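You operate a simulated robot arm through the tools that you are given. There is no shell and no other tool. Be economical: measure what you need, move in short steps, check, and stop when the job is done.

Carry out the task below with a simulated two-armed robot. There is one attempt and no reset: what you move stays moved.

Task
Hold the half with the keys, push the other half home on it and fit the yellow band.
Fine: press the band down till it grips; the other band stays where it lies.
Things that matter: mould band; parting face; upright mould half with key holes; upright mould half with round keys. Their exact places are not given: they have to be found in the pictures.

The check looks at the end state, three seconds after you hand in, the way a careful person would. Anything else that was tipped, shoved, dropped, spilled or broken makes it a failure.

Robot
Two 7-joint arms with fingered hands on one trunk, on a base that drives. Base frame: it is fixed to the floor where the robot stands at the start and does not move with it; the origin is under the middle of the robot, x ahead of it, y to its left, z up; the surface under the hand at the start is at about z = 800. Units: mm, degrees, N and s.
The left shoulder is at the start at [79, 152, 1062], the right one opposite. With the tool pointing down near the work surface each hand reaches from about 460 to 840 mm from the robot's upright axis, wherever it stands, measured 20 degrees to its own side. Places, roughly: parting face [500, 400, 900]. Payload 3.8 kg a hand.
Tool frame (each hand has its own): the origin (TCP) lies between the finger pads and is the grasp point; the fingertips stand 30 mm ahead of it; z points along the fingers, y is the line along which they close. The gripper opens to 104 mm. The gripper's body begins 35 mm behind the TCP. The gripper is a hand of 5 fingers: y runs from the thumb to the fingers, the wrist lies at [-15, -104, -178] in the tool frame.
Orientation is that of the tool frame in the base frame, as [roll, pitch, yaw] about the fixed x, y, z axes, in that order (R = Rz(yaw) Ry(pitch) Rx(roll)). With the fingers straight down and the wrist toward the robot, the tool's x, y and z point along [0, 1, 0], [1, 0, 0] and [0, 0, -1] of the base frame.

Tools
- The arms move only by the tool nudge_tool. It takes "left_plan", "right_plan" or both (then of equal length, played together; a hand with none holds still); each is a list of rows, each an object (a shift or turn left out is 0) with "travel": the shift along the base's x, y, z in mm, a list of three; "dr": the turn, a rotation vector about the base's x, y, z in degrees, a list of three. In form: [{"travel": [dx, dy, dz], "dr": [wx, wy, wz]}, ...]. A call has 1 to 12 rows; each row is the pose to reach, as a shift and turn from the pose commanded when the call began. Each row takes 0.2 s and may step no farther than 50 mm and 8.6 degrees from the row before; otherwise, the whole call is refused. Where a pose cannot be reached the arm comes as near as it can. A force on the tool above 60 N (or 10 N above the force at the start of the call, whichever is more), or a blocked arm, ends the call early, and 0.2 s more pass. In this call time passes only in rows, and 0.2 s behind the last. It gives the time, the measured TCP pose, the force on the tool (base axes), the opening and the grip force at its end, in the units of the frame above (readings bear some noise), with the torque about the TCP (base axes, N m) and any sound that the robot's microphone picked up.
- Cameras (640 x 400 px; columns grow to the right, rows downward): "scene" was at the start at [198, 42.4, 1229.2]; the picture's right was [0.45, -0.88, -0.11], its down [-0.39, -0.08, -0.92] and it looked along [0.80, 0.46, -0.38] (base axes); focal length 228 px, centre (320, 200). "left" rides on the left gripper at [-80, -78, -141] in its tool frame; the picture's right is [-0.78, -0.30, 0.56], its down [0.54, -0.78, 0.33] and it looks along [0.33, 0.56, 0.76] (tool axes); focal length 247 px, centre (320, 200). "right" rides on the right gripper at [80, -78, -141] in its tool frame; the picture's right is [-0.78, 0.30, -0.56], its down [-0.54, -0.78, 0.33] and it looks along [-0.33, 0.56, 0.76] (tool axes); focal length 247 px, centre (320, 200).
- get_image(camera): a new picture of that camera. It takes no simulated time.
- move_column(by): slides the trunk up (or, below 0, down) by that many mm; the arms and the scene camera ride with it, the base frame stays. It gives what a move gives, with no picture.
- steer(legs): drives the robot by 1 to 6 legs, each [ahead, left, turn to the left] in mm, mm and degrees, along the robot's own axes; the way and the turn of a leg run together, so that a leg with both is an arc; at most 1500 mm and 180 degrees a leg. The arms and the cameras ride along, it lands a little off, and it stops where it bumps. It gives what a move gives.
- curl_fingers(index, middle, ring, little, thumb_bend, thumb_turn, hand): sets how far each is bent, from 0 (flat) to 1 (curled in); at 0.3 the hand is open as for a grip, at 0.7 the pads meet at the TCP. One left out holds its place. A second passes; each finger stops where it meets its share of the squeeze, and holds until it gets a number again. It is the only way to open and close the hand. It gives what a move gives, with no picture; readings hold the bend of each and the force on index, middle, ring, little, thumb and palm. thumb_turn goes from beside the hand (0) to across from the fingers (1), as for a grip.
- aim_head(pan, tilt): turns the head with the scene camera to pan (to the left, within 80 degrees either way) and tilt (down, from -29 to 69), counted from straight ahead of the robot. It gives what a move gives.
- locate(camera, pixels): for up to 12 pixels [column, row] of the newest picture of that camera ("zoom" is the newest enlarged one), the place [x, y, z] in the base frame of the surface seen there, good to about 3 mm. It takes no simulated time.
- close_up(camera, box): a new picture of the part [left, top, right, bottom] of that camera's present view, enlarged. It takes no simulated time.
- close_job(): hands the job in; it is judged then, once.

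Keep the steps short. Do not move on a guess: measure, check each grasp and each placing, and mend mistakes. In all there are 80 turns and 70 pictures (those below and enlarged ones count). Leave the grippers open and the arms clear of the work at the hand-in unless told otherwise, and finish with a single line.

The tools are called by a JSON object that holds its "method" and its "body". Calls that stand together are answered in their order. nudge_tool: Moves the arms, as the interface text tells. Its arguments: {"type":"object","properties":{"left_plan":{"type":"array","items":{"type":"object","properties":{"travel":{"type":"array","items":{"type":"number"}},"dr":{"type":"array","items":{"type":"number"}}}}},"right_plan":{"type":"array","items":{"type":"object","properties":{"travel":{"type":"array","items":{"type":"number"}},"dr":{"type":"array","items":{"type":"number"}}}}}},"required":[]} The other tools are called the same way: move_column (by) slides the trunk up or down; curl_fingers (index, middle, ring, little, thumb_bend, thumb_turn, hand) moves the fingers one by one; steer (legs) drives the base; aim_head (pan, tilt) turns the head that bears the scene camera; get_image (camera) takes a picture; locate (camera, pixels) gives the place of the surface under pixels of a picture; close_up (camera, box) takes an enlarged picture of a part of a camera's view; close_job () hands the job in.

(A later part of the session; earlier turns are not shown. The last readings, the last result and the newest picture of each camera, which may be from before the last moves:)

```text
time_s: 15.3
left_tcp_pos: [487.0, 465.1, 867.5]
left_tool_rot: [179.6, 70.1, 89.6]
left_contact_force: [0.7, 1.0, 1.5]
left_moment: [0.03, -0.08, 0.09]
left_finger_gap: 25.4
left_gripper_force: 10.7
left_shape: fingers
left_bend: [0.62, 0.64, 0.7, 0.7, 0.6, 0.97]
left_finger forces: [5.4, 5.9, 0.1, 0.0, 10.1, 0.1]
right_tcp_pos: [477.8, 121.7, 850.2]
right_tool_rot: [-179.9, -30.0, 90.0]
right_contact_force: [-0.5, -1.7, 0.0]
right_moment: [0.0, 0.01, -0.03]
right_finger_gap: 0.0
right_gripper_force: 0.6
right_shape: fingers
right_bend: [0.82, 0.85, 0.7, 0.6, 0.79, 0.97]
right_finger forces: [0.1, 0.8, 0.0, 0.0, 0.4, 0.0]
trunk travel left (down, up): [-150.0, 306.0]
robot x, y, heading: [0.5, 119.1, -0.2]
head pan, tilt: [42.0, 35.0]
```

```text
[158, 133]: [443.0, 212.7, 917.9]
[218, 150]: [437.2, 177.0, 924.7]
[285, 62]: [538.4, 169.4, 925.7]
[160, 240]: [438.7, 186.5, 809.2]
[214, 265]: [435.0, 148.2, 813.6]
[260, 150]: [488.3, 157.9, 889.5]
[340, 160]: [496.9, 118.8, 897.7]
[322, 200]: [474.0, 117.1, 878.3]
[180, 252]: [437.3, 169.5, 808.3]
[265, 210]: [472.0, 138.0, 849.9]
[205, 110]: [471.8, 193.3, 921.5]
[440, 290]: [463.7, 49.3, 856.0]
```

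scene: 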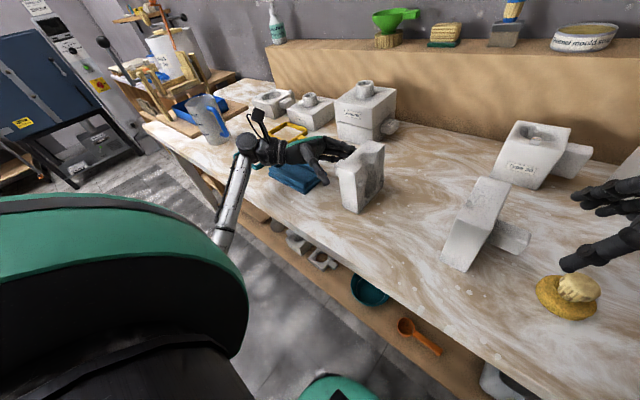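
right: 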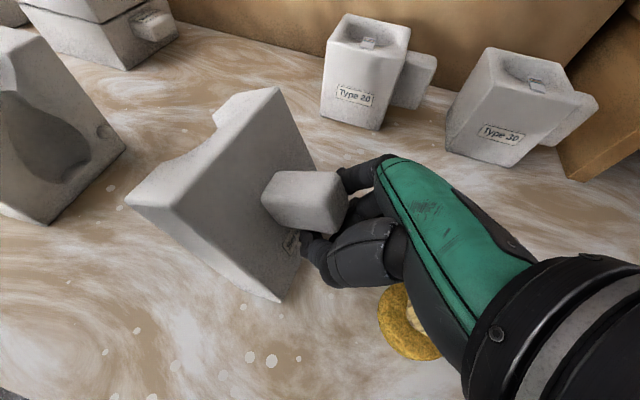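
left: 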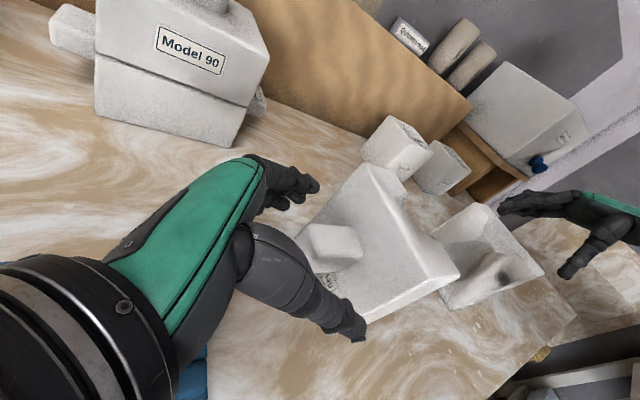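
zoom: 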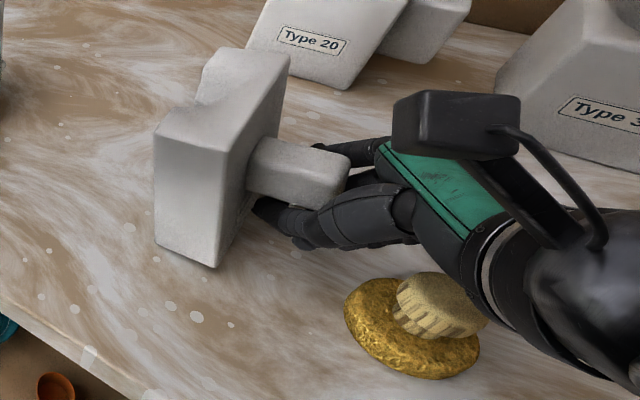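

It still leans about 11°, and it has ended up at x 436–538, in line with the other half. I don't want to lower the hand near the knob. I'll open the fingers gradually so the lug sinks between them.

{"method": "curl_fingers", "body": {"hand": "right", "index": 0.66, "middle": 0.66, "ring": 0.5, "little": 0.4, "thumb_bend": 0.66}}

{"method": "curl_fingers", "body": {"hand": "right", "index": 0.55, "middle": 0.55, "ring": 0.45, "little": 0.4, "thumb_bend": 0.55}}

{"method": "close_up", "body": {"camera": "scene", "box": [420, 150, 630, 330]}}

```text
time_s: 16.3
left_tcp_pos: [486.9, 465.0, 866.6]
left_tool_rot: [179.8, 70.0, 89.8]
left_contact_force: [0.4, 0.2, 0.1]
left_moment: [0.0, -0.09, 0.02]
left_finger_gap: 25.6
left_gripper_force: 10.3
left_shape: fingers
left_bend: [0.62, 0.64, 0.7, 0.7, 0.6, 0.97]
left_finger forces: [5.3, 5.7, 0.1, 0.1, 10.1, 0.0]
right_tcp_pos: [477.1, 123.2, 850.5]
right_tool_rot: [-179.9, -30.0, 89.8]
right_contact_force: [-0.6, -0.1, -0.4]
right_moment: [-0.03, 0.0, -0.02]
right_finger_gap: 13.2
right_gripper_force: 1.3
right_shape: fingers
right_bend: [0.65, 0.66, 0.5, 0.4, 0.65, 0.98]
right_finger forces: [1.2, 0.1, 0.0, 0.0, 1.1, 0.0]
trunk travel left (down, up): [-150.0, 306.0]
robot x, y, heading: [2.6, 118.8, -0.4]
head pan, tilt: [42.0, 35.0]
```

```text
time_s: 17.3
left_tcp_pos: [487.5, 463.5, 867.7]
left_tool_rot: [179.7, 70.0, 89.7]
left_contact_force: [1.6, -0.1, -1.4]
left_moment: [0.06, -0.08, 0.07]
left_finger_gap: 25.3
left_gripper_force: 10.9
left_shape: fingers
left_bend: [0.62, 0.64, 0.7, 0.7, 0.6, 0.97]
left_finger forces: [5.4, 5.8, 0.1, 0.0, 10.1, 0.1]
right_tcp_pos: [477.0, 122.7, 850.9]
right_tool_rot: [-180.0, -30.1, 89.9]
right_contact_force: [0.5, 0.0, -0.1]
right_moment: [-0.01, -0.01, 0.0]
right_finger_gap: 38.6
right_gripper_force: 0.1
right_shape: fingers
right_bend: [0.55, 0.55, 0.45, 0.4, 0.55, 0.98]
right_finger forces: [0.0, 0.0, 0.0, 0.0, 0.1, 0.0]
trunk travel left (down, up): [-150.0, 306.0]
robot x, y, heading: [-0.3, 120.3, -0.2]
head pan, tilt: [42.0, 35.0]
```

```text
2.22 times, centred on (525, 240) of scene
```

zoom: 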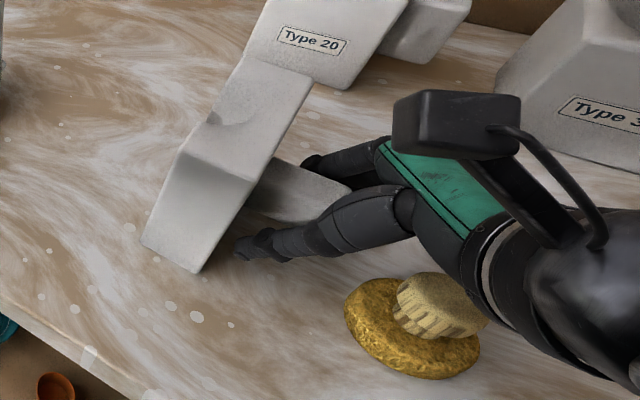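

It's upright again. Measuring it.

{"method": "locate", "body": {"camera": "zoom", "pixels": [[180, 155], [245, 180], [305, 80], [245, 62], [145, 238], [195, 268], [272, 165], [340, 195], [290, 215], [255, 205], [330, 175], [210, 115]]}}

{"method": "close_up", "body": {"camera": "right", "box": [150, 100, 420, 330]}}

```text
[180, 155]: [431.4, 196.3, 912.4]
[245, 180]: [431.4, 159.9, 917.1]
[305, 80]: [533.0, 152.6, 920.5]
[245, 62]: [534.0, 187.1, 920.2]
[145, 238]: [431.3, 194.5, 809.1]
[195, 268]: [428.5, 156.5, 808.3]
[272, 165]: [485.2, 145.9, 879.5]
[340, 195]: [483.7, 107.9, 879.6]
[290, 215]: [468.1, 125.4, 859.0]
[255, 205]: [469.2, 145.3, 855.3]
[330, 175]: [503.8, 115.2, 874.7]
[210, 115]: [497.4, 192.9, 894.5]
```

```text
1.74 times, centred on (285, 215) of right
```

zoom: 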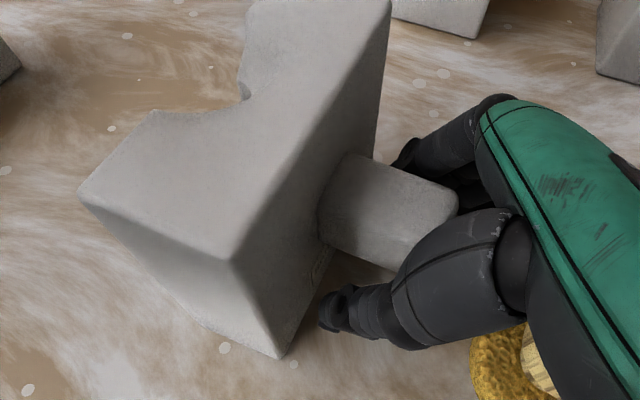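

The half stands with x 430–534, its back at y≈156 and a yaw of about −4°. Its lug is centred at x≈485. I'll open a bit, raise the hand to z≈872 and re-centre for a better grip.

{"method": "curl_fingers", "body": {"hand": "right", "index": 0.48, "middle": 0.48, "ring": 0.45, "thumb_bend": 0.48}}

{"method": "nudge_tool", "body": {"right_plan": [{"travel": [3, -2, 7]}, {"travel": [6, -5, 14]}, {"travel": [8, -8, 21]}]}}

{"method": "curl_fingers", "body": {"hand": "right", "index": 0.68, "middle": 0.68, "ring": 0.6, "thumb_bend": 0.68}}

{"method": "close_up", "body": {"camera": "right", "box": [150, 100, 420, 330]}}

```text
time_s: 18.3
left_tcp_pos: [486.4, 464.4, 867.1]
left_tool_rot: [179.7, 70.0, 89.7]
left_contact_force: [1.3, 0.1, -0.1]
left_moment: [0.04, -0.13, 0.04]
left_finger_gap: 25.2
left_gripper_force: 10.6
left_shape: fingers
left_bend: [0.62, 0.64, 0.7, 0.7, 0.6, 0.97]
left_finger forces: [5.4, 5.8, 0.1, 0.2, 10.1, 0.1]
right_tcp_pos: [477.9, 122.0, 851.0]
right_tool_rot: [-179.8, -29.9, 89.8]
right_contact_force: [0.2, 0.8, -0.1]
right_moment: [-0.03, 0.02, 0.0]
right_finger_gap: 56.7
right_gripper_force: 0.0
right_shape: fingers
right_bend: [0.48, 0.48, 0.45, 0.4, 0.48, 0.98]
right_finger forces: [0.1, 0.0, 0.0, 0.0, 0.1, 0.1]
trunk travel left (down, up): [-150.0, 306.0]
robot x, y, heading: [-0.6, 125.0, -0.0]
head pan, tilt: [42.0, 35.0]
```

```text
time_s: 19.1
left_tcp_pos: [486.9, 465.0, 868.1]
left_tool_rot: [179.9, 70.0, 89.8]
left_contact_force: [2.1, 0.1, 0.8]
left_moment: [0.05, -0.05, 0.06]
left_finger_gap: 25.4
left_gripper_force: 10.6
left_shape: fingers
left_bend: [0.62, 0.64, 0.7, 0.7, 0.6, 0.97]
left_finger forces: [5.4, 5.8, 0.0, 0.0, 10.2, 0.1]
right_tcp_pos: [484.8, 114.3, 872.7]
right_tool_rot: [-179.9, -30.0, 90.0]
right_contact_force: [0.6, -0.3, 0.2]
right_moment: [0.01, -0.02, -0.03]
right_finger_gap: 57.1
right_gripper_force: 0.1
right_shape: fingers
right_bend: [0.48, 0.48, 0.45, 0.4, 0.48, 0.98]
right_finger forces: [0.0, 0.1, 0.1, 0.0, 0.0, 0.1]
trunk travel left (down, up): [-150.0, 306.0]
robot x, y, heading: [0.5, 120.7, -0.1]
head pan, tilt: [42.0, 35.0]
```

```text
time_s: 20.1
left_tcp_pos: [486.9, 463.4, 868.1]
left_tool_rot: [179.7, 69.9, 89.8]
left_contact_force: [0.1, -0.6, 0.1]
left_moment: [0.02, -0.12, 0.05]
left_finger_gap: 25.5
left_gripper_force: 10.7
left_shape: fingers
left_bend: [0.62, 0.64, 0.7, 0.7, 0.6, 0.97]
left_finger forces: [5.3, 5.7, 0.0, 0.1, 10.2, 0.0]
right_tcp_pos: [485.4, 114.4, 871.6]
right_tool_rot: [-179.9, -30.0, 89.7]
right_contact_force: [-0.2, -0.1, -0.8]
right_moment: [-0.02, 0.0, 0.05]
right_finger_gap: 25.6
right_gripper_force: 7.6
right_shape: fingers
right_bend: [0.62, 0.64, 0.6, 0.4, 0.6, 0.97]
right_finger forces: [4.4, 3.6, 0.0, 0.0, 7.8, 0.0]
trunk travel left (down, up): [-150.0, 306.0]
robot x, y, heading: [-1.0, 119.7, -0.2]
head pan, tilt: [42.0, 35.0]
```

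```text
1.74 times, centred on (285, 215) of right
```

zoom: 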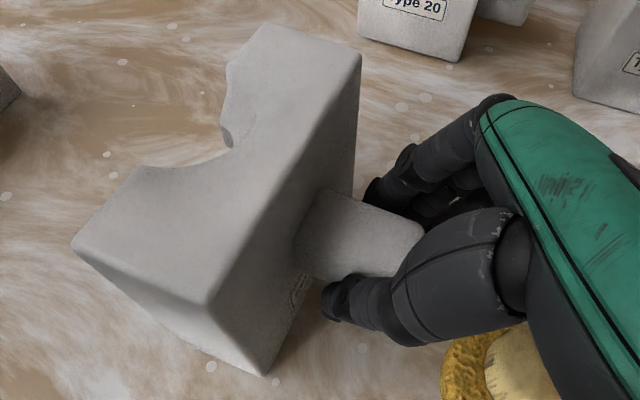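

Now index and middle share the load against the thumb, like on the left. A gentle 15 mm slide as a test.

{"method": "nudge_tool", "body": {"right_plan": [{"travel": [0, 4, 0]}, {"travel": [0, 8, 0]}, {"travel": [0, 12, 0]}, {"travel": [0, 15, 0]}]}}

{"method": "close_up", "body": {"camera": "scene", "box": [420, 150, 630, 330]}}

{"method": "locate", "body": {"camera": "zoom", "pixels": [[180, 155], [245, 180], [305, 80], [245, 62], [145, 238], [195, 268], [272, 165], [340, 195], [290, 215], [255, 205]]}}

```text
time_s: 21.1
left_tcp_pos: [486.9, 463.7, 867.6]
left_tool_rot: [179.3, 70.0, 89.5]
left_contact_force: [0.8, 0.2, -0.3]
left_moment: [0.04, -0.12, 0.08]
left_finger_gap: 25.5
left_gripper_force: 10.6
left_shape: fingers
left_bend: [0.62, 0.64, 0.7, 0.7, 0.6, 0.97]
left_finger forces: [5.3, 5.8, 0.1, 0.0, 10.1, 0.0]
right_tcp_pos: [485.1, 130.6, 871.5]
right_tool_rot: [-179.8, -30.0, 90.0]
right_contact_force: [-0.2, -1.2, 0.8]
right_moment: [-0.04, -0.05, 0.01]
right_finger_gap: 25.4
right_gripper_force: 7.9
right_shape: fingers
right_bend: [0.62, 0.64, 0.6, 0.4, 0.6, 0.97]
right_finger forces: [4.5, 3.4, 0.1, 0.0, 8.3, 0.0]
trunk travel left (down, up): [-150.0, 306.0]
robot x, y, heading: [1.6, 121.8, 0.1]
head pan, tilt: [42.0, 35.0]
```

```text
2.22 times, centred on (525, 240) of scene
```

zoom: 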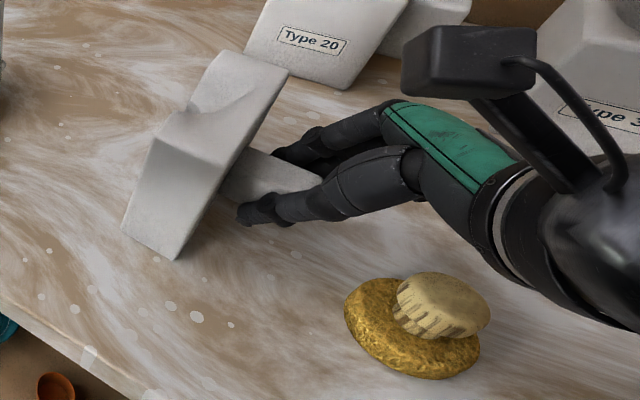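

```text
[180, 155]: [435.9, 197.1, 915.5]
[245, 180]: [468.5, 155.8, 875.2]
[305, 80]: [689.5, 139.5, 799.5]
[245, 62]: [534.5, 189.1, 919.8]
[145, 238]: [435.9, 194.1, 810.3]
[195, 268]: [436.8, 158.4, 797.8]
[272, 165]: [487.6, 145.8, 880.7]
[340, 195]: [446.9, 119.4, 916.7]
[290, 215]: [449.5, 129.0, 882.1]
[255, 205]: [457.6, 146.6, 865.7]
```

The slide works with only about 1 N and the half stays upright. Continuing 96 mm.

{"method": "nudge_tool", "body": {"right_plan": [{"travel": [0, 8, 0]}, {"travel": [0, 16, 0]}, {"travel": [0, 24, 0]}, {"travel": [0, 32, 0]}, {"travel": [0, 40, 0]}, {"travel": [0, 48, 0]}, {"travel": [0, 56, 0]}, {"travel": [0, 64, 0]}, {"travel": [0, 72, 0]}, {"travel": [0, 80, 0]}, {"travel": [0, 88, 0]}, {"travel": [0, 96, 0]}]}}

{"method": "close_up", "body": {"camera": "scene", "box": [320, 110, 530, 260]}}

```text
time_s: 23.7
left_tcp_pos: [486.3, 464.2, 867.5]
left_tool_rot: [179.7, 70.1, 89.7]
left_contact_force: [0.2, -0.1, 0.4]
left_moment: [0.02, -0.1, 0.05]
left_finger_gap: 25.5
left_gripper_force: 11.0
left_shape: fingers
left_bend: [0.63, 0.64, 0.7, 0.7, 0.6, 0.97]
left_finger forces: [5.2, 5.6, 0.0, 0.0, 10.3, 0.0]
right_tcp_pos: [485.0, 226.6, 872.6]
right_tool_rot: [-179.9, -30.1, 90.0]
right_contact_force: [0.2, -0.8, 0.2]
right_moment: [-0.06, 0.0, -0.02]
right_finger_gap: 25.9
right_gripper_force: 8.0
right_shape: fingers
right_bend: [0.62, 0.64, 0.6, 0.4, 0.6, 0.97]
right_finger forces: [4.7, 3.5, 0.0, 0.0, 8.0, 0.0]
trunk travel left (down, up): [-150.0, 306.0]
robot x, y, heading: [3.2, 124.3, 0.0]
head pan, tilt: [42.0, 35.0]
```

```text
2.67 times, centred on (425, 185) of scene
```

zoom: 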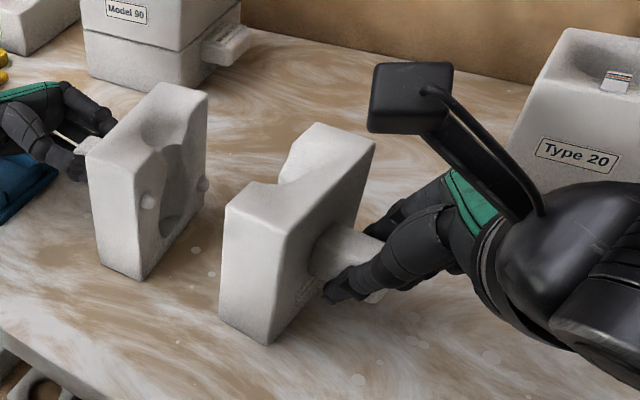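

Both are upright with about 65 mm between the faces. Measuring the relative x offset and yaw before mating.

{"method": "locate", "body": {"camera": "zoom", "pixels": [[133, 165], [203, 100], [92, 152], [160, 88], [272, 226], [370, 150], [230, 208], [318, 130], [265, 335], [140, 272], [224, 300], [104, 255]]}}

{"method": "close_up", "body": {"camera": "left", "box": [300, 130, 560, 340]}}

```text
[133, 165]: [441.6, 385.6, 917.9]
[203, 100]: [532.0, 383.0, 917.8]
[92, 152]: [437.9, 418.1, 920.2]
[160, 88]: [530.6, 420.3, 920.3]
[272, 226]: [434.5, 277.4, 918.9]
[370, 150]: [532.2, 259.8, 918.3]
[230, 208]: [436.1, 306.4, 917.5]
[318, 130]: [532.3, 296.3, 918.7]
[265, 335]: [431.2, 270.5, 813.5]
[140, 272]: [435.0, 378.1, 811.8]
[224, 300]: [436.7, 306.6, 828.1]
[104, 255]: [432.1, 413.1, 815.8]
```

```text
1.90 times, centred on (430, 235) of left
```

zoom: 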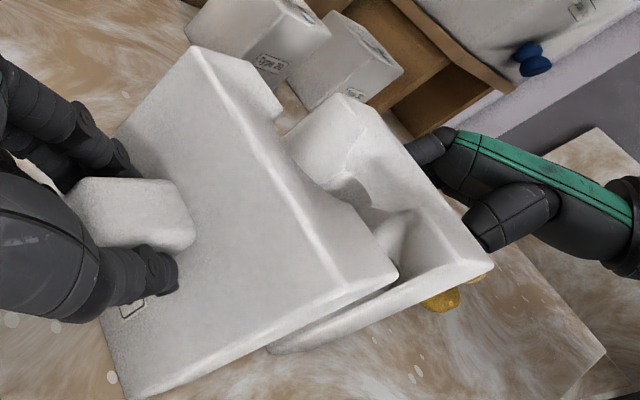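

The right half is turned about −7° and its centre x is about 2 mm low. I'll turn it +7° while compensating in x and move 15 mm nearer.

{"method": "nudge_tool", "body": {"right_plan": [{"travel": [2, 3, 0], "dr": [0, 0, 2]}, {"travel": [4, 6, 0], "dr": [0, 0, 4]}, {"travel": [6, 9, 0], "dr": [0, 0, 5.5]}, {"travel": [8, 12, 0], "dr": [0, 0, 7]}, {"travel": [8, 15, 0], "dr": [0, 0, 7]}]}}

{"method": "close_up", "body": {"camera": "scene", "box": [330, 115, 480, 255]}}

```text
time_s: 24.9
left_tcp_pos: [486.7, 463.8, 867.2]
left_tool_rot: [179.8, 70.0, 89.9]
left_contact_force: [0.2, -0.6, 0.5]
left_moment: [0.05, -0.09, 0.04]
left_finger_gap: 25.3
left_gripper_force: 10.5
left_shape: fingers
left_bend: [0.63, 0.64, 0.7, 0.7, 0.6, 0.97]
left_finger forces: [5.2, 5.5, 0.0, 0.0, 10.4, 0.1]
right_tcp_pos: [493.3, 240.9, 872.1]
right_tool_rot: [-180.0, -30.0, 96.9]
right_contact_force: [-0.6, -1.3, 0.3]
right_moment: [-0.01, -0.02, -0.01]
right_finger_gap: 25.5
right_gripper_force: 7.8
right_shape: fingers
right_bend: [0.62, 0.65, 0.6, 0.4, 0.6, 0.97]
right_finger forces: [4.7, 3.5, 0.0, 0.0, 8.1, 0.0]
trunk travel left (down, up): [-150.0, 306.0]
robot x, y, heading: [-1.7, 123.9, -0.1]
head pan, tilt: [42.0, 35.0]
```

```text
2.86 times, centred on (405, 185) of scene
```

zoom: 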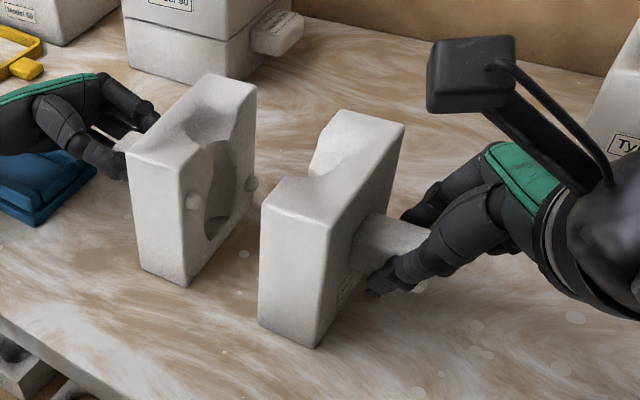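

{"method": "locate", "body": {"camera": "zoom", "pixels": [[183, 178], [250, 92], [135, 160], [205, 80], [322, 220], [398, 130], [268, 205], [338, 118], [265, 240], [131, 195], [312, 335], [185, 275]]}}

```text
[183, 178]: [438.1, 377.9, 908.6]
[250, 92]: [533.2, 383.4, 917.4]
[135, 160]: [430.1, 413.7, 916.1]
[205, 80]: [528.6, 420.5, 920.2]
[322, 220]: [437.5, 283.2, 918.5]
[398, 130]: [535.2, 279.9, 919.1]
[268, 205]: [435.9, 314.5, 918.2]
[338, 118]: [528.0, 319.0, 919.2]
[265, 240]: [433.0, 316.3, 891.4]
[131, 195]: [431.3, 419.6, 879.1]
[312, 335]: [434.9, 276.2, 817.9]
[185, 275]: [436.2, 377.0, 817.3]
```

Yaw and x now agree within measurement error. Advancing 40 mm, leaving about 18 mm.

{"method": "nudge_tool", "body": {"right_plan": [{"travel": [0, 8, 0]}, {"travel": [0, 16, 0]}, {"travel": [0, 24, 0]}, {"travel": [0, 32, 0]}, {"travel": [0, 40, 0]}]}}

{"method": "close_up", "body": {"camera": "scene", "box": [330, 125, 430, 225]}}

{"method": "close_up", "body": {"camera": "left", "box": [320, 130, 520, 320]}}

```text
time_s: 26.1
left_tcp_pos: [487.8, 464.3, 868.4]
left_tool_rot: [179.5, 69.9, 89.4]
left_contact_force: [-0.3, -0.2, 0.2]
left_moment: [0.03, -0.09, 0.03]
left_finger_gap: 25.4
left_gripper_force: 10.6
left_shape: fingers
left_bend: [0.63, 0.64, 0.7, 0.7, 0.6, 0.97]
left_finger forces: [5.2, 5.7, 0.0, 0.0, 10.4, 0.1]
right_tcp_pos: [493.8, 279.6, 871.7]
right_tool_rot: [-179.9, -30.0, 96.8]
right_contact_force: [-0.3, -1.9, 0.0]
right_moment: [-0.03, -0.03, -0.02]
right_finger_gap: 26.0
right_gripper_force: 7.5
right_shape: fingers
right_bend: [0.62, 0.65, 0.6, 0.4, 0.6, 0.97]
right_finger forces: [4.5, 3.5, 0.0, 0.0, 8.0, 0.1]
trunk travel left (down, up): [-150.0, 306.0]
robot x, y, heading: [1.1, 123.2, -0.2]
head pan, tilt: [42.0, 35.0]
```

```text
4.00 times, centred on (380, 175) of scene
```

zoom: 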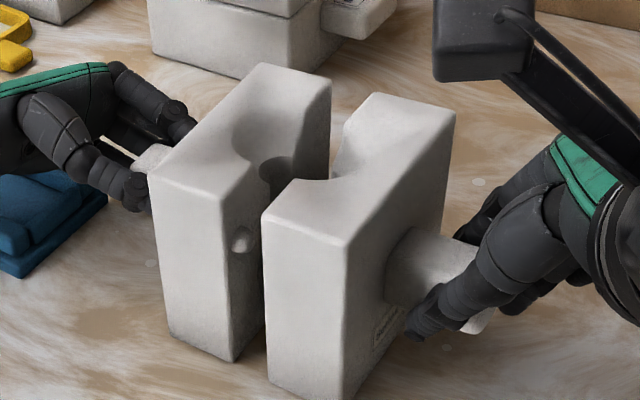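

```text
2.11 times, centred on (420, 225) of left
```

zoom: 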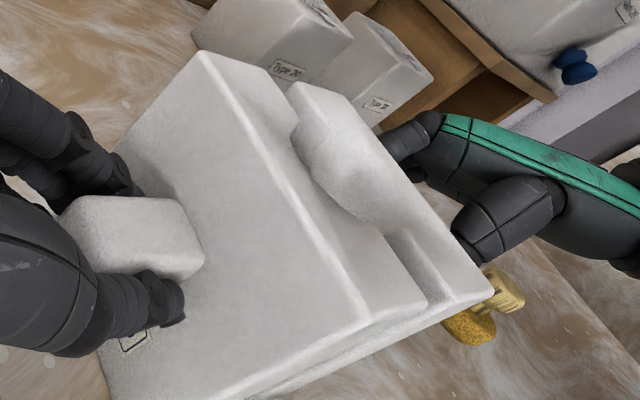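

{"method": "locate", "body": {"camera": "zoom", "pixels": [[420, 296], [366, 318], [295, 122], [208, 58], [484, 293], [343, 96], [300, 88], [432, 300], [400, 245], [270, 180], [400, 335], [440, 325]]}}

{"method": "close_up", "body": {"camera": "right", "box": [100, 60, 380, 330]}}

```text
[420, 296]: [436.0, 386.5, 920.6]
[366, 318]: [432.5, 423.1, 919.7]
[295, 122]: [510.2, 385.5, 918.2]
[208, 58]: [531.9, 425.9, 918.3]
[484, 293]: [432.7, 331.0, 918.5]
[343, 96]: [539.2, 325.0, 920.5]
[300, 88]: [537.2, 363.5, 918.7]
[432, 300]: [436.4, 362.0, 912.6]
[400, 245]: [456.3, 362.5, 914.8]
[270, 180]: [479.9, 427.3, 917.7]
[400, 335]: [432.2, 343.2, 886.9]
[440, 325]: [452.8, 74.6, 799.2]
```

```text
1.48 times, centred on (240, 195) of right
```

zoom: 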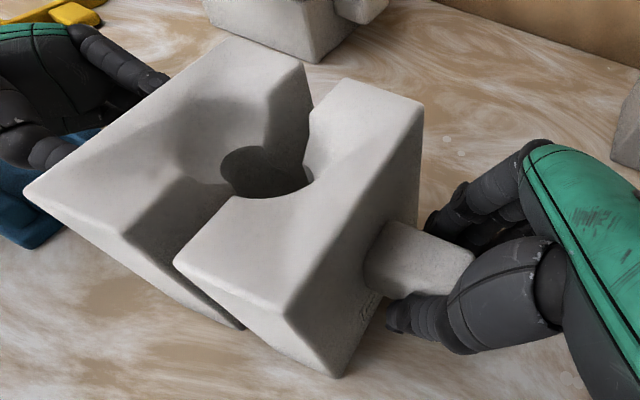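

Aligned within about 2 mm, with a gap of about 20 mm. Pushing slowly in 2 mm steps.

{"method": "nudge_tool", "body": {"right_plan": [{"travel": [0, 3, 0]}, {"travel": [0, 6, 0]}, {"travel": [0, 9, 0]}, {"travel": [0, 11, 0]}, {"travel": [0, 13, 0]}, {"travel": [0, 15, 0]}, {"travel": [0, 17, 0]}, {"travel": [0, 19, 0]}]}}

{"method": "close_up", "body": {"camera": "scene", "box": [330, 125, 430, 225]}}

{"method": "close_up", "body": {"camera": "left", "box": [320, 130, 520, 320]}}

```text
time_s: 27.9
left_tcp_pos: [486.7, 465.0, 867.1]
left_tool_rot: [179.7, 69.9, 89.7]
left_contact_force: [0.9, -0.7, -0.4]
left_moment: [0.03, -0.11, 0.04]
left_finger_gap: 25.5
left_gripper_force: 11.0
left_shape: fingers
left_bend: [0.63, 0.64, 0.7, 0.7, 0.6, 0.97]
left_finger forces: [5.1, 5.6, 0.1, 0.0, 10.5, 0.0]
right_tcp_pos: [493.0, 298.3, 873.4]
right_tool_rot: [-179.9, -30.0, 96.9]
right_contact_force: [0.1, -0.8, 0.1]
right_moment: [-0.05, -0.01, 0.03]
right_finger_gap: 26.0
right_gripper_force: 8.0
right_shape: fingers
right_bend: [0.62, 0.65, 0.6, 0.4, 0.6, 0.97]
right_finger forces: [4.6, 3.4, 0.0, 0.0, 7.9, 0.0]
trunk travel left (down, up): [-150.0, 306.0]
robot x, y, heading: [-0.8, 123.4, -0.2]
head pan, tilt: [42.0, 35.0]
```

```text
4.00 times, centred on (380, 175) of scene
```

zoom: 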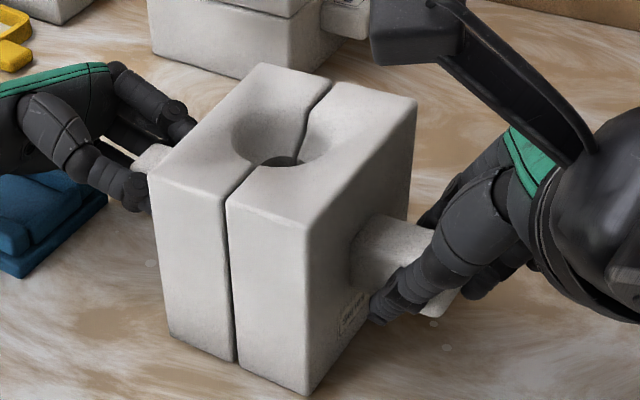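

```text
2.11 times, centred on (420, 225) of left
```

zoom: 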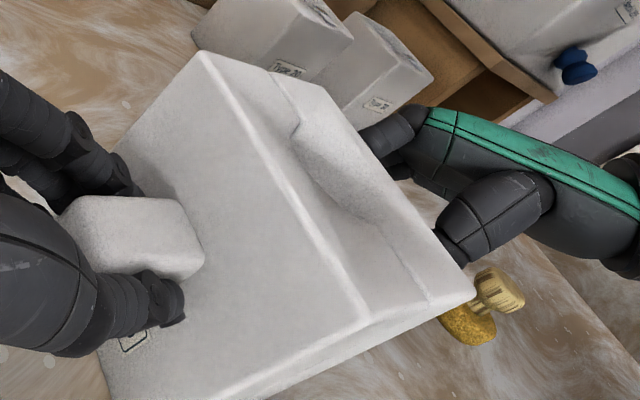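

Almost closed with no contact force yet. Checking the flushness of the near and far sides.

{"method": "locate", "body": {"camera": "zoom", "pixels": [[380, 330], [400, 322], [415, 316], [440, 308], [455, 302], [210, 60], [255, 72], [282, 78], [318, 86], [420, 297], [436, 297], [295, 190]]}}

{"method": "nudge_tool", "body": {"right_plan": [{"travel": [0, 2, 0]}, {"travel": [0, 4, 0]}, {"travel": [0, 6, 0]}]}}

{"method": "close_up", "body": {"camera": "scene", "box": [330, 125, 430, 225]}}

```text
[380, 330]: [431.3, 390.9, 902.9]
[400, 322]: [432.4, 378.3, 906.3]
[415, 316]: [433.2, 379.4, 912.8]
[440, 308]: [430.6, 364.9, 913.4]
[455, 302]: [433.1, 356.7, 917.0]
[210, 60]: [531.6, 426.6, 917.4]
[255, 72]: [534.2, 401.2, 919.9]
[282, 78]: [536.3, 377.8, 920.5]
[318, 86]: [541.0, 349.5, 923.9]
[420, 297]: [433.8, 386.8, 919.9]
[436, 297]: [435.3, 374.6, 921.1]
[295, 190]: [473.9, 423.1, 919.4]
```

```text
time_s: 28.7
left_tcp_pos: [486.7, 465.3, 868.5]
left_tool_rot: [179.8, 70.1, 89.8]
left_contact_force: [-0.7, 7.6, 0.5]
left_moment: [0.08, -0.08, 0.04]
left_finger_gap: 25.2
left_gripper_force: 11.3
left_shape: fingers
left_bend: [0.63, 0.64, 0.7, 0.7, 0.6, 0.97]
left_finger forces: [5.4, 5.7, 0.1, 0.1, 10.9, 0.0]
right_tcp_pos: [494.6, 304.6, 872.3]
right_tool_rot: [-179.8, -29.9, 96.7]
right_contact_force: [0.4, -9.4, -0.1]
right_moment: [-0.19, 0.03, 0.02]
right_finger_gap: 25.6
right_gripper_force: 9.0
right_shape: fingers
right_bend: [0.62, 0.65, 0.6, 0.4, 0.6, 0.98]
right_finger forces: [4.7, 4.0, 0.0, 0.1, 8.5, 0.0]
trunk travel left (down, up): [-150.0, 306.0]
robot x, y, heading: [4.3, 125.1, 0.0]
head pan, tilt: [42.0, 35.0]
```

```text
4.00 times, centred on (380, 175) of scene
```

zoom: 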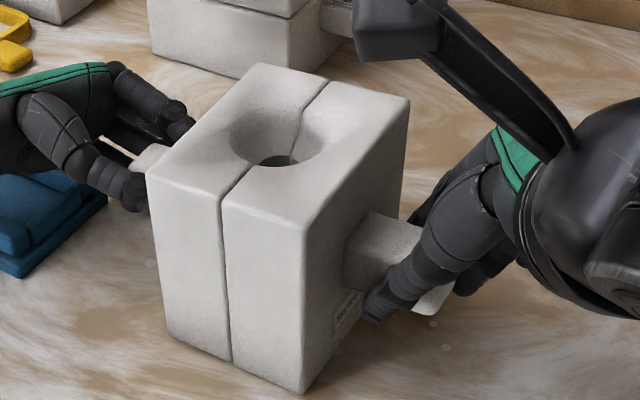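

Contact came on at about 9 N and the seam is thin. Pushing on a little to make sure it's fully home.

{"method": "nudge_tool", "body": {"right_plan": [{"travel": [0, 1.5, 0]}, {"travel": [0, 3, 0]}, {"travel": [0, 4.5, 0]}]}}

{"method": "close_up", "body": {"camera": "scene", "box": [345, 125, 420, 225]}}

{"method": "close_up", "body": {"camera": "right", "box": [60, 40, 340, 310]}}

```text
time_s: 29.5
left_tcp_pos: [486.9, 464.8, 866.9]
left_tool_rot: [179.7, 70.1, 89.8]
left_contact_force: [-0.5, 9.8, 0.2]
left_moment: [0.08, -0.06, 0.02]
left_finger_gap: 25.3
left_gripper_force: 11.3
left_shape: fingers
left_bend: [0.63, 0.64, 0.7, 0.7, 0.6, 0.97]
left_finger forces: [5.7, 5.9, 0.1, 0.1, 11.0, 0.0]
right_tcp_pos: [494.0, 309.6, 871.4]
right_tool_rot: [-179.9, -29.9, 96.8]
right_contact_force: [1.4, -12.5, -0.3]
right_moment: [-0.26, 0.0, 0.03]
right_finger_gap: 26.0
right_gripper_force: 9.4
right_shape: fingers
right_bend: [0.62, 0.65, 0.6, 0.4, 0.6, 0.99]
right_finger forces: [5.3, 4.4, 0.1, 0.1, 8.3, 0.1]
trunk travel left (down, up): [-150.0, 306.0]
robot x, y, heading: [0.1, 120.0, -0.1]
head pan, tilt: [42.0, 35.0]
```

```text
4.00 times, centred on (382, 175) of scene
```

zoom: 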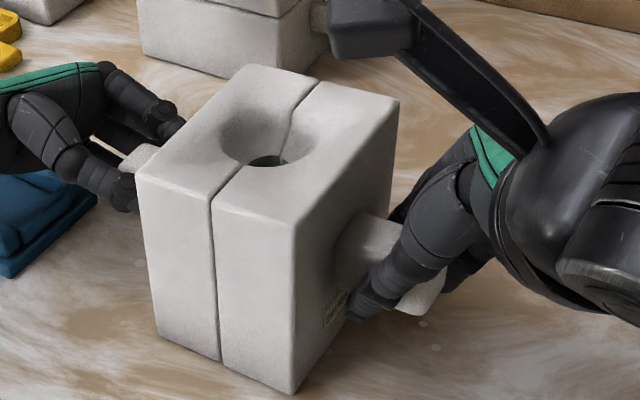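

```text
1.48 times, centred on (200, 175) of right
```

zoom: 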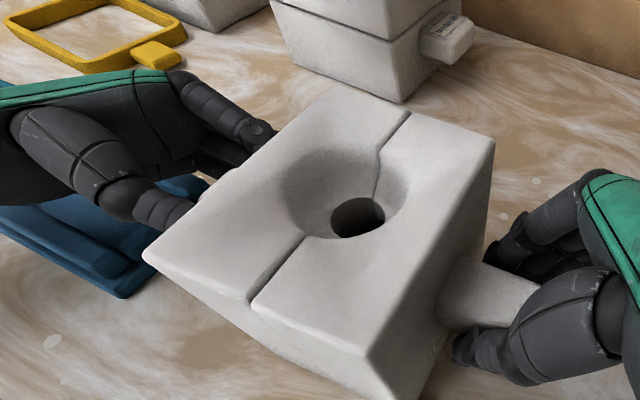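

{"method": "locate", "body": {"camera": "zoom", "pixels": [[152, 255], [240, 297], [262, 300], [362, 352], [335, 95], [400, 112], [415, 117], [490, 145], [270, 280], [395, 130], [430, 330], [300, 220]]}}

{"method": "close_up", "body": {"camera": "left", "box": [320, 130, 520, 320]}}

```text
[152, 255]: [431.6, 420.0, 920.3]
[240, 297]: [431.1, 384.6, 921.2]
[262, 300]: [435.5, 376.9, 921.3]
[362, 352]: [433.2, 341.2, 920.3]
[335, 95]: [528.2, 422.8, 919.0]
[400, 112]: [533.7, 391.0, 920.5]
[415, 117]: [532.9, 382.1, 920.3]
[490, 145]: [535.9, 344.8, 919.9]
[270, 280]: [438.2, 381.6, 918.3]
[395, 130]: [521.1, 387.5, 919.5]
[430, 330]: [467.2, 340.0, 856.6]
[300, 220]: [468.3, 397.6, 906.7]
```

```text
2.11 times, centred on (420, 225) of left
```

zoom: 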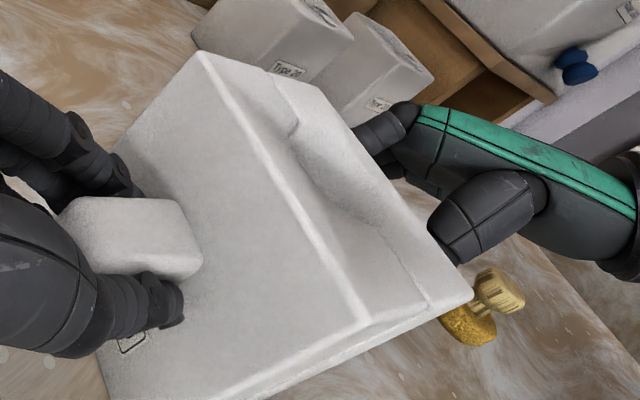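

The faces meet at y≈381 and the total thickness is about 88 mm. I'll look at the seam at high magnification to judge whether it's closed.

{"method": "close_up", "body": {"camera": "scene", "box": [360, 140, 410, 215]}}

{"method": "close_up", "body": {"camera": "right", "box": [130, 80, 250, 200]}}

```text
5.33 times, centred on (385, 178) of scene
```

zoom: 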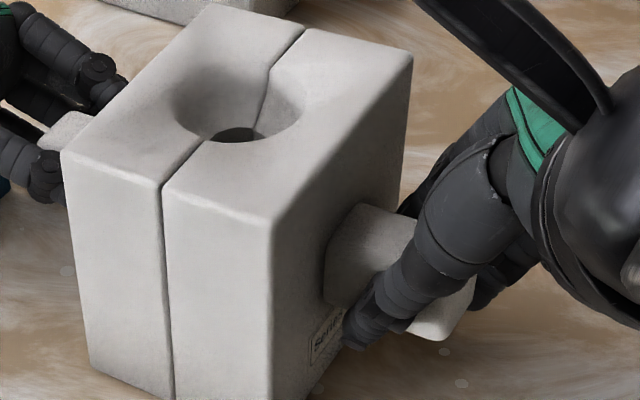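

```text
3.33 times, centred on (190, 140) of right
```

zoom: 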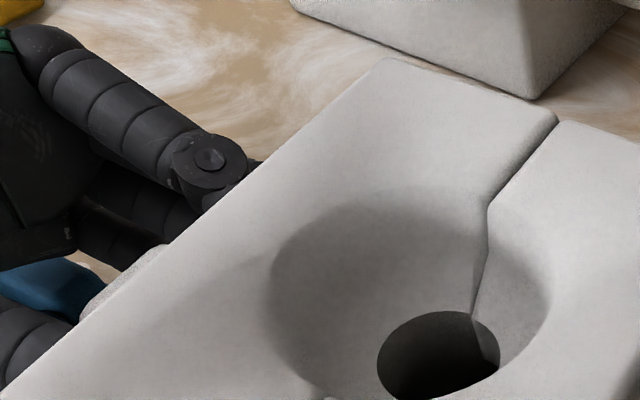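

The seam closes inside the cavity and the push met a solid stop, so the halves are home. Next I'll release the right hand, back it straight off in −y and then lift, with the left still holding.

{"method": "curl_fingers", "body": {"hand": "right", "index": 0.4, "middle": 0.4, "ring": 0.4, "little": 0.4, "thumb_bend": 0.4}}

{"method": "nudge_tool", "body": {"right_plan": [{"travel": [0, -15, 4]}, {"travel": [0, -35, 15]}, {"travel": [0, -60, 45]}, {"travel": [0, -80, 85]}, {"travel": [0, -90, 130]}, {"travel": [0, -90, 175]}, {"travel": [0, -90, 220]}]}}

{"method": "close_up", "body": {"camera": "right", "box": [0, 40, 400, 360]}}

```text
time_s: 30.5
left_tcp_pos: [486.3, 464.5, 868.0]
left_tool_rot: [179.8, 70.0, 89.7]
left_contact_force: [-0.1, -0.4, 0.8]
left_moment: [0.06, -0.08, 0.05]
left_finger_gap: 25.3
left_gripper_force: 10.0
left_shape: fingers
left_bend: [0.63, 0.64, 0.7, 0.7, 0.6, 0.97]
left_finger forces: [5.2, 5.3, 0.0, 0.0, 10.9, 0.1]
right_tcp_pos: [493.3, 310.6, 872.3]
right_tool_rot: [-179.9, -30.0, 97.0]
right_contact_force: [-0.2, -0.4, 0.3]
right_moment: [0.0, -0.01, 0.0]
right_finger_gap: 77.5
right_gripper_force: 0.0
right_shape: fingers
right_bend: [0.4, 0.4, 0.4, 0.4, 0.4, 0.98]
right_finger forces: [0.1, 0.0, 0.0, 0.1, 0.0, 0.0]
trunk travel left (down, up): [-150.0, 306.0]
robot x, y, heading: [-3.5, 122.2, -0.3]
head pan, tilt: [42.0, 35.0]
```

```text
time_s: 32.1
left_tcp_pos: [487.4, 464.4, 867.2]
left_tool_rot: [179.6, 70.0, 89.7]
left_contact_force: [0.0, 0.3, -0.6]
left_moment: [0.02, -0.1, 0.02]
left_finger_gap: 25.4
left_gripper_force: 10.9
left_shape: fingers
left_bend: [0.63, 0.64, 0.7, 0.7, 0.6, 0.97]
left_finger forces: [5.2, 5.3, 0.0, 0.0, 10.7, 0.0]
right_tcp_pos: [492.2, 221.9, 1089.8]
right_tool_rot: [-179.8, -30.0, 97.0]
right_contact_force: [0.3, 0.3, 0.3]
right_moment: [-0.03, -0.02, 0.0]
right_finger_gap: 77.5
right_gripper_force: 0.1
right_shape: fingers
right_bend: [0.4, 0.4, 0.4, 0.4, 0.4, 0.98]
right_finger forces: [0.0, 0.0, 0.0, 0.1, 0.0, 0.1]
trunk travel left (down, up): [-150.0, 306.0]
robot x, y, heading: [-0.4, 119.9, -0.1]
head pan, tilt: [42.0, 35.0]
```

```text
1.25 times, centred on (200, 200) of right
```

zoom: 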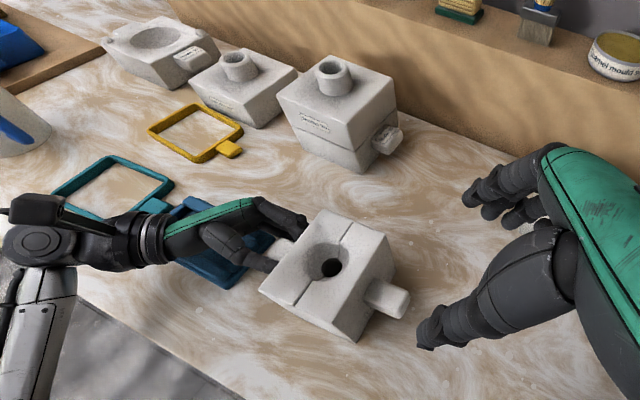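

The pair stands closed. Releasing the left hand and backing it out along +y and up.

{"method": "curl_fingers", "body": {"hand": "left", "index": 0.4, "middle": 0.4, "ring": 0.4, "little": 0.4, "thumb_bend": 0.4}}

{"method": "nudge_tool", "body": {"left_plan": [{"travel": [0, 8, 6]}, {"travel": [0, 20, 22]}, {"travel": [0, 35, 50]}, {"travel": [0, 45, 90]}, {"travel": [0, 50, 135]}, {"travel": [0, 50, 180]}, {"travel": [0, 50, 220]}, {"travel": [0, 50, 260]}]}}

{"method": "nudge_tool", "body": {"left_plan": [{"dr": [8, 0, 0]}, {"dr": [16, 0, 0]}, {"dr": [24, 0, 0]}, {"dr": [32, 0, 0]}, {"dr": [40, 0, 0]}, {"dr": [48, 0, 0]}, {"dr": [56, 0, 0]}, {"dr": [64, 0, 0]}, {"dr": [70, 0, 0]}]}}

{"method": "close_up", "body": {"camera": "scene", "box": [220, 80, 420, 230]}}

```text
time_s: 33.1
left_tcp_pos: [486.8, 464.3, 868.3]
left_tool_rot: [179.5, 70.0, 89.5]
left_contact_force: [0.8, -0.1, 0.5]
left_moment: [-0.01, 0.0, 0.0]
left_finger_gap: 77.5
left_gripper_force: 0.1
left_shape: fingers
left_bend: [0.4, 0.4, 0.4, 0.4, 0.4, 0.97]
left_finger forces: [0.0, 0.0, 0.1, 0.1, 0.0, 0.0]
right_tcp_pos: [492.9, 221.2, 1089.1]
right_tool_rot: [-179.8, -30.0, 96.8]
right_contact_force: [0.3, -0.2, 0.4]
right_moment: [-0.02, -0.03, 0.02]
right_finger_gap: 77.8
right_gripper_force: 0.0
right_shape: fingers
right_bend: [0.4, 0.4, 0.4, 0.4, 0.4, 0.98]
right_finger forces: [0.0, 0.0, 0.0, 0.1, 0.1, 0.0]
trunk travel left (down, up): [-150.0, 306.0]
robot x, y, heading: [-4.1, 119.2, -0.1]
head pan, tilt: [42.0, 35.0]
```

```text
time_s: 34.9
left_tcp_pos: [485.7, 515.7, 1129.3]
left_tool_rot: [179.7, 70.0, 89.6]
left_contact_force: [0.2, -0.1, -0.5]
left_moment: [-0.01, -0.01, 0.0]
left_finger_gap: 77.3
left_gripper_force: 0.1
left_shape: fingers
left_bend: [0.4, 0.4, 0.4, 0.4, 0.4, 0.97]
left_finger forces: [0.0, 0.0, 0.0, 0.1, 0.1, 0.2]
right_tcp_pos: [492.7, 222.0, 1089.5]
right_tool_rot: [-179.9, -29.9, 96.9]
right_contact_force: [0.2, 0.2, -0.4]
right_moment: [0.05, -0.01, 0.0]
right_finger_gap: 77.7
right_gripper_force: 0.1
right_shape: fingers
right_bend: [0.4, 0.4, 0.4, 0.4, 0.4, 0.98]
right_finger forces: [0.0, 0.0, 0.0, 0.0, 0.0, 0.1]
trunk travel left (down, up): [-150.0, 306.0]
robot x, y, heading: [-3.4, 123.2, 0.1]
head pan, tilt: [42.0, 35.0]
```

```text
time_s: 36.9
left_tcp_pos: [487.6, 515.8, 1128.5]
left_tool_rot: [-180.0, -0.1, 90.0]
left_contact_force: [0.6, 0.3, -0.3]
left_moment: [0.0, -0.01, 0.01]
left_finger_gap: 77.5
left_gripper_force: 0.1
left_shape: fingers
left_bend: [0.4, 0.4, 0.4, 0.4, 0.4, 0.97]
left_finger forces: [0.0, 0.0, 0.0, 0.0, 0.1, 0.1]
right_tcp_pos: [492.0, 221.0, 1090.4]
right_tool_rot: [-179.9, -30.0, 96.8]
right_contact_force: [0.7, -0.2, 0.5]
right_moment: [0.01, 0.0, 0.01]
right_finger_gap: 77.6
right_gripper_force: 0.1
right_shape: fingers
right_bend: [0.4, 0.4, 0.4, 0.4, 0.4, 0.98]
right_finger forces: [0.1, 0.0, 0.1, 0.1, 0.0, 0.0]
trunk travel left (down, up): [-150.0, 306.0]
robot x, y, heading: [-2.0, 120.3, -0.1]
head pan, tilt: [42.0, 35.0]
```

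```text
2.67 times, centred on (320, 155) of scene
```

zoom: 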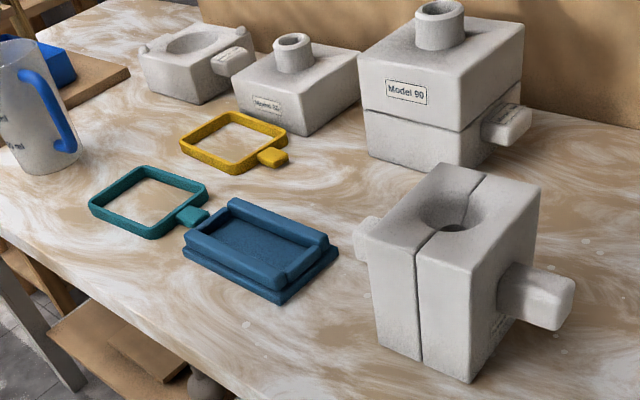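

The pair stands free and closed, and the left arm is up. I'll drive 330 mm left to reach the yellow band.

{"method": "steer", "body": {"legs": [[0, 330, 0]]}}

{"method": "curl_fingers", "body": {"hand": "left", "index": 0.5, "middle": 0.5, "ring": 1.0, "little": 1.0, "thumb_bend": 0.5}}

{"method": "get_image", "body": {"camera": "scene"}}

{"method": "get_image", "body": {"camera": "left"}}

```text
time_s: 39.1
left_tcp_pos: [490.2, 850.7, 1125.9]
left_tool_rot: [179.9, 0.1, 89.6]
left_contact_force: [0.0, 0.6, -0.6]
left_moment: [-0.01, 0.0, 0.0]
left_finger_gap: 77.5
left_gripper_force: 0.1
left_shape: fingers
left_bend: [0.4, 0.4, 0.4, 0.4, 0.4, 0.97]
left_finger forces: [0.0, 0.1, 0.0, 0.0, 0.0, 0.1]
right_tcp_pos: [494.1, 557.2, 1089.7]
right_tool_rot: [-179.9, -30.0, 96.6]
right_contact_force: [0.3, 0.0, 0.3]
right_moment: [0.01, 0.03, 0.01]
right_finger_gap: 77.5
right_gripper_force: 0.1
right_shape: fingers
right_bend: [0.4, 0.4, 0.4, 0.4, 0.4, 0.98]
right_finger forces: [0.0, 0.1, 0.0, 0.1, 0.1, 0.0]
trunk travel left (down, up): [-150.0, 306.0]
robot x, y, heading: [2.4, 458.0, -0.4]
head pan, tilt: [42.0, 35.0]
```

```text
time_s: 40.1
left_tcp_pos: [490.0, 851.5, 1127.1]
left_tool_rot: [-180.0, 0.0, 89.6]
left_contact_force: [-0.7, -1.0, 0.1]
left_moment: [0.0, 0.0, 0.0]
left_finger_gap: 52.8
left_gripper_force: 0.0
left_shape: fingers
left_bend: [0.5, 0.5, 1.0, 1.0, 0.5, 0.97]
left_finger forces: [0.1, 0.0, 0.0, 0.0, 0.0, 0.0]
right_tcp_pos: [494.4, 557.0, 1090.5]
right_tool_rot: [-179.9, -30.0, 96.7]
right_contact_force: [-0.5, 0.0, 0.2]
right_moment: [-0.02, 0.01, 0.0]
right_finger_gap: 77.8
right_gripper_force: 0.0
right_shape: fingers
right_bend: [0.4, 0.4, 0.4, 0.4, 0.4, 0.98]
right_finger forces: [0.0, 0.0, 0.0, 0.0, 0.1, 0.0]
trunk travel left (down, up): [-150.0, 306.0]
robot x, y, heading: [-1.3, 459.0, -0.5]
head pan, tilt: [42.0, 35.0]
```

```text
18 pictures are left
```

scene: 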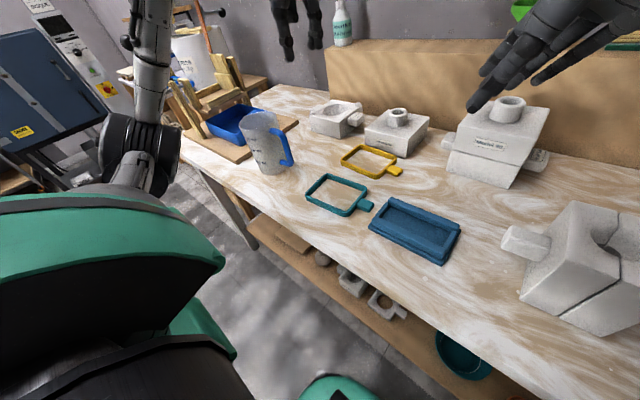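

```text
17 pictures are left
```

left: 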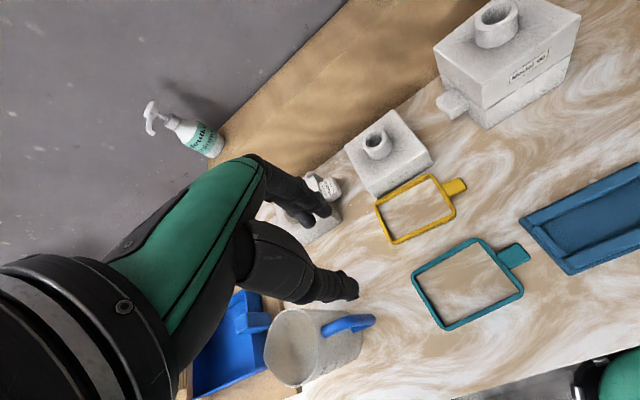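

Measuring the yellow band and its tab from the left picture.

{"method": "locate", "body": {"camera": "left", "pixels": [[379, 207], [430, 177], [453, 210], [395, 241], [384, 206], [428, 182], [446, 211], [397, 236], [446, 186], [463, 181], [464, 188], [449, 194]]}}

{"method": "locate", "body": {"camera": "scene", "pixels": [[343, 163], [362, 149], [399, 160], [377, 173], [389, 169], [401, 171], [394, 174], [396, 167], [387, 139], [369, 149]]}}

```text
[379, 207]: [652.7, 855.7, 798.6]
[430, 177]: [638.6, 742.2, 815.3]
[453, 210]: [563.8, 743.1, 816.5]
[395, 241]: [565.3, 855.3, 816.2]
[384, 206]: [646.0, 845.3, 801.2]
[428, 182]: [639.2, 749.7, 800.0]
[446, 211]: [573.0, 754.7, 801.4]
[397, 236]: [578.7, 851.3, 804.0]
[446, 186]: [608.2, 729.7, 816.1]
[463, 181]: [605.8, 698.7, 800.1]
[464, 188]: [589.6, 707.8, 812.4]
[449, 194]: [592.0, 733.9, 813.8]
```

```text
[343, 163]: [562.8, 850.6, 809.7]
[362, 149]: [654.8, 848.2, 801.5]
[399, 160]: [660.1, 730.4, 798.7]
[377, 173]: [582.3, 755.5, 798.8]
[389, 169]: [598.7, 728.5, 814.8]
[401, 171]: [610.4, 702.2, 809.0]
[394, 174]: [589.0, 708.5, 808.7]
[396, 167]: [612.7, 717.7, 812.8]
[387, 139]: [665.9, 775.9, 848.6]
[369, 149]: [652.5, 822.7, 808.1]
```

The tab spans x 589–611, y 700–735, top z≈814. Moving the left hand above the tab.

{"method": "nudge_tool", "body": {"left_plan": [{"travel": [22, -27, -30]}, {"travel": [44, -54, -60]}, {"travel": [66, -81, -90]}, {"travel": [88, -108, -120]}, {"travel": [110, -135, -150]}, {"travel": [110, -135, -190]}, {"travel": [110, -135, -230]}, {"travel": [110, -135, -265]}]}}

{"method": "get_image", "body": {"camera": "left"}}

```text
time_s: 41.9
left_tcp_pos: [600.4, 715.0, 861.6]
left_tool_rot: [180.0, 0.0, 89.6]
left_contact_force: [0.1, -0.7, 0.4]
left_moment: [-0.02, 0.0, 0.02]
left_finger_gap: 52.5
left_gripper_force: 0.1
left_shape: fingers
left_bend: [0.5, 0.5, 1.0, 1.0, 0.5, 0.97]
left_finger forces: [0.0, 0.0, 0.0, 0.0, 0.1, 0.0]
right_tcp_pos: [493.1, 556.7, 1090.1]
right_tool_rot: [-179.9, -30.0, 96.7]
right_contact_force: [-0.1, -0.9, -0.2]
right_moment: [0.01, -0.02, -0.02]
right_finger_gap: 77.4
right_gripper_force: 0.1
right_shape: fingers
right_bend: [0.4, 0.4, 0.4, 0.4, 0.4, 0.98]
right_finger forces: [0.0, 0.1, 0.1, 0.0, 0.0, 0.0]
trunk travel left (down, up): [-150.0, 306.0]
robot x, y, heading: [0.9, 457.6, -0.2]
head pan, tilt: [42.0, 35.0]
```

```text
16 pictures are left
```

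left: 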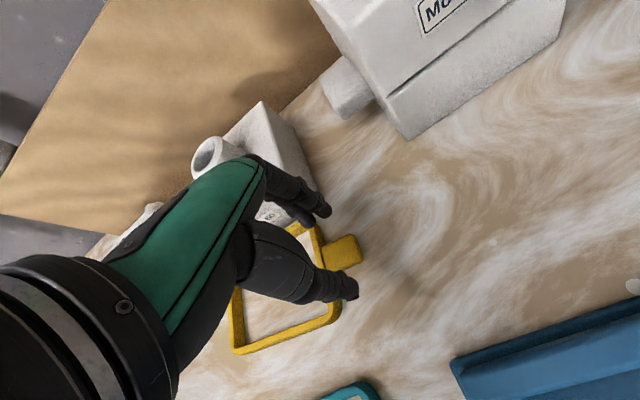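

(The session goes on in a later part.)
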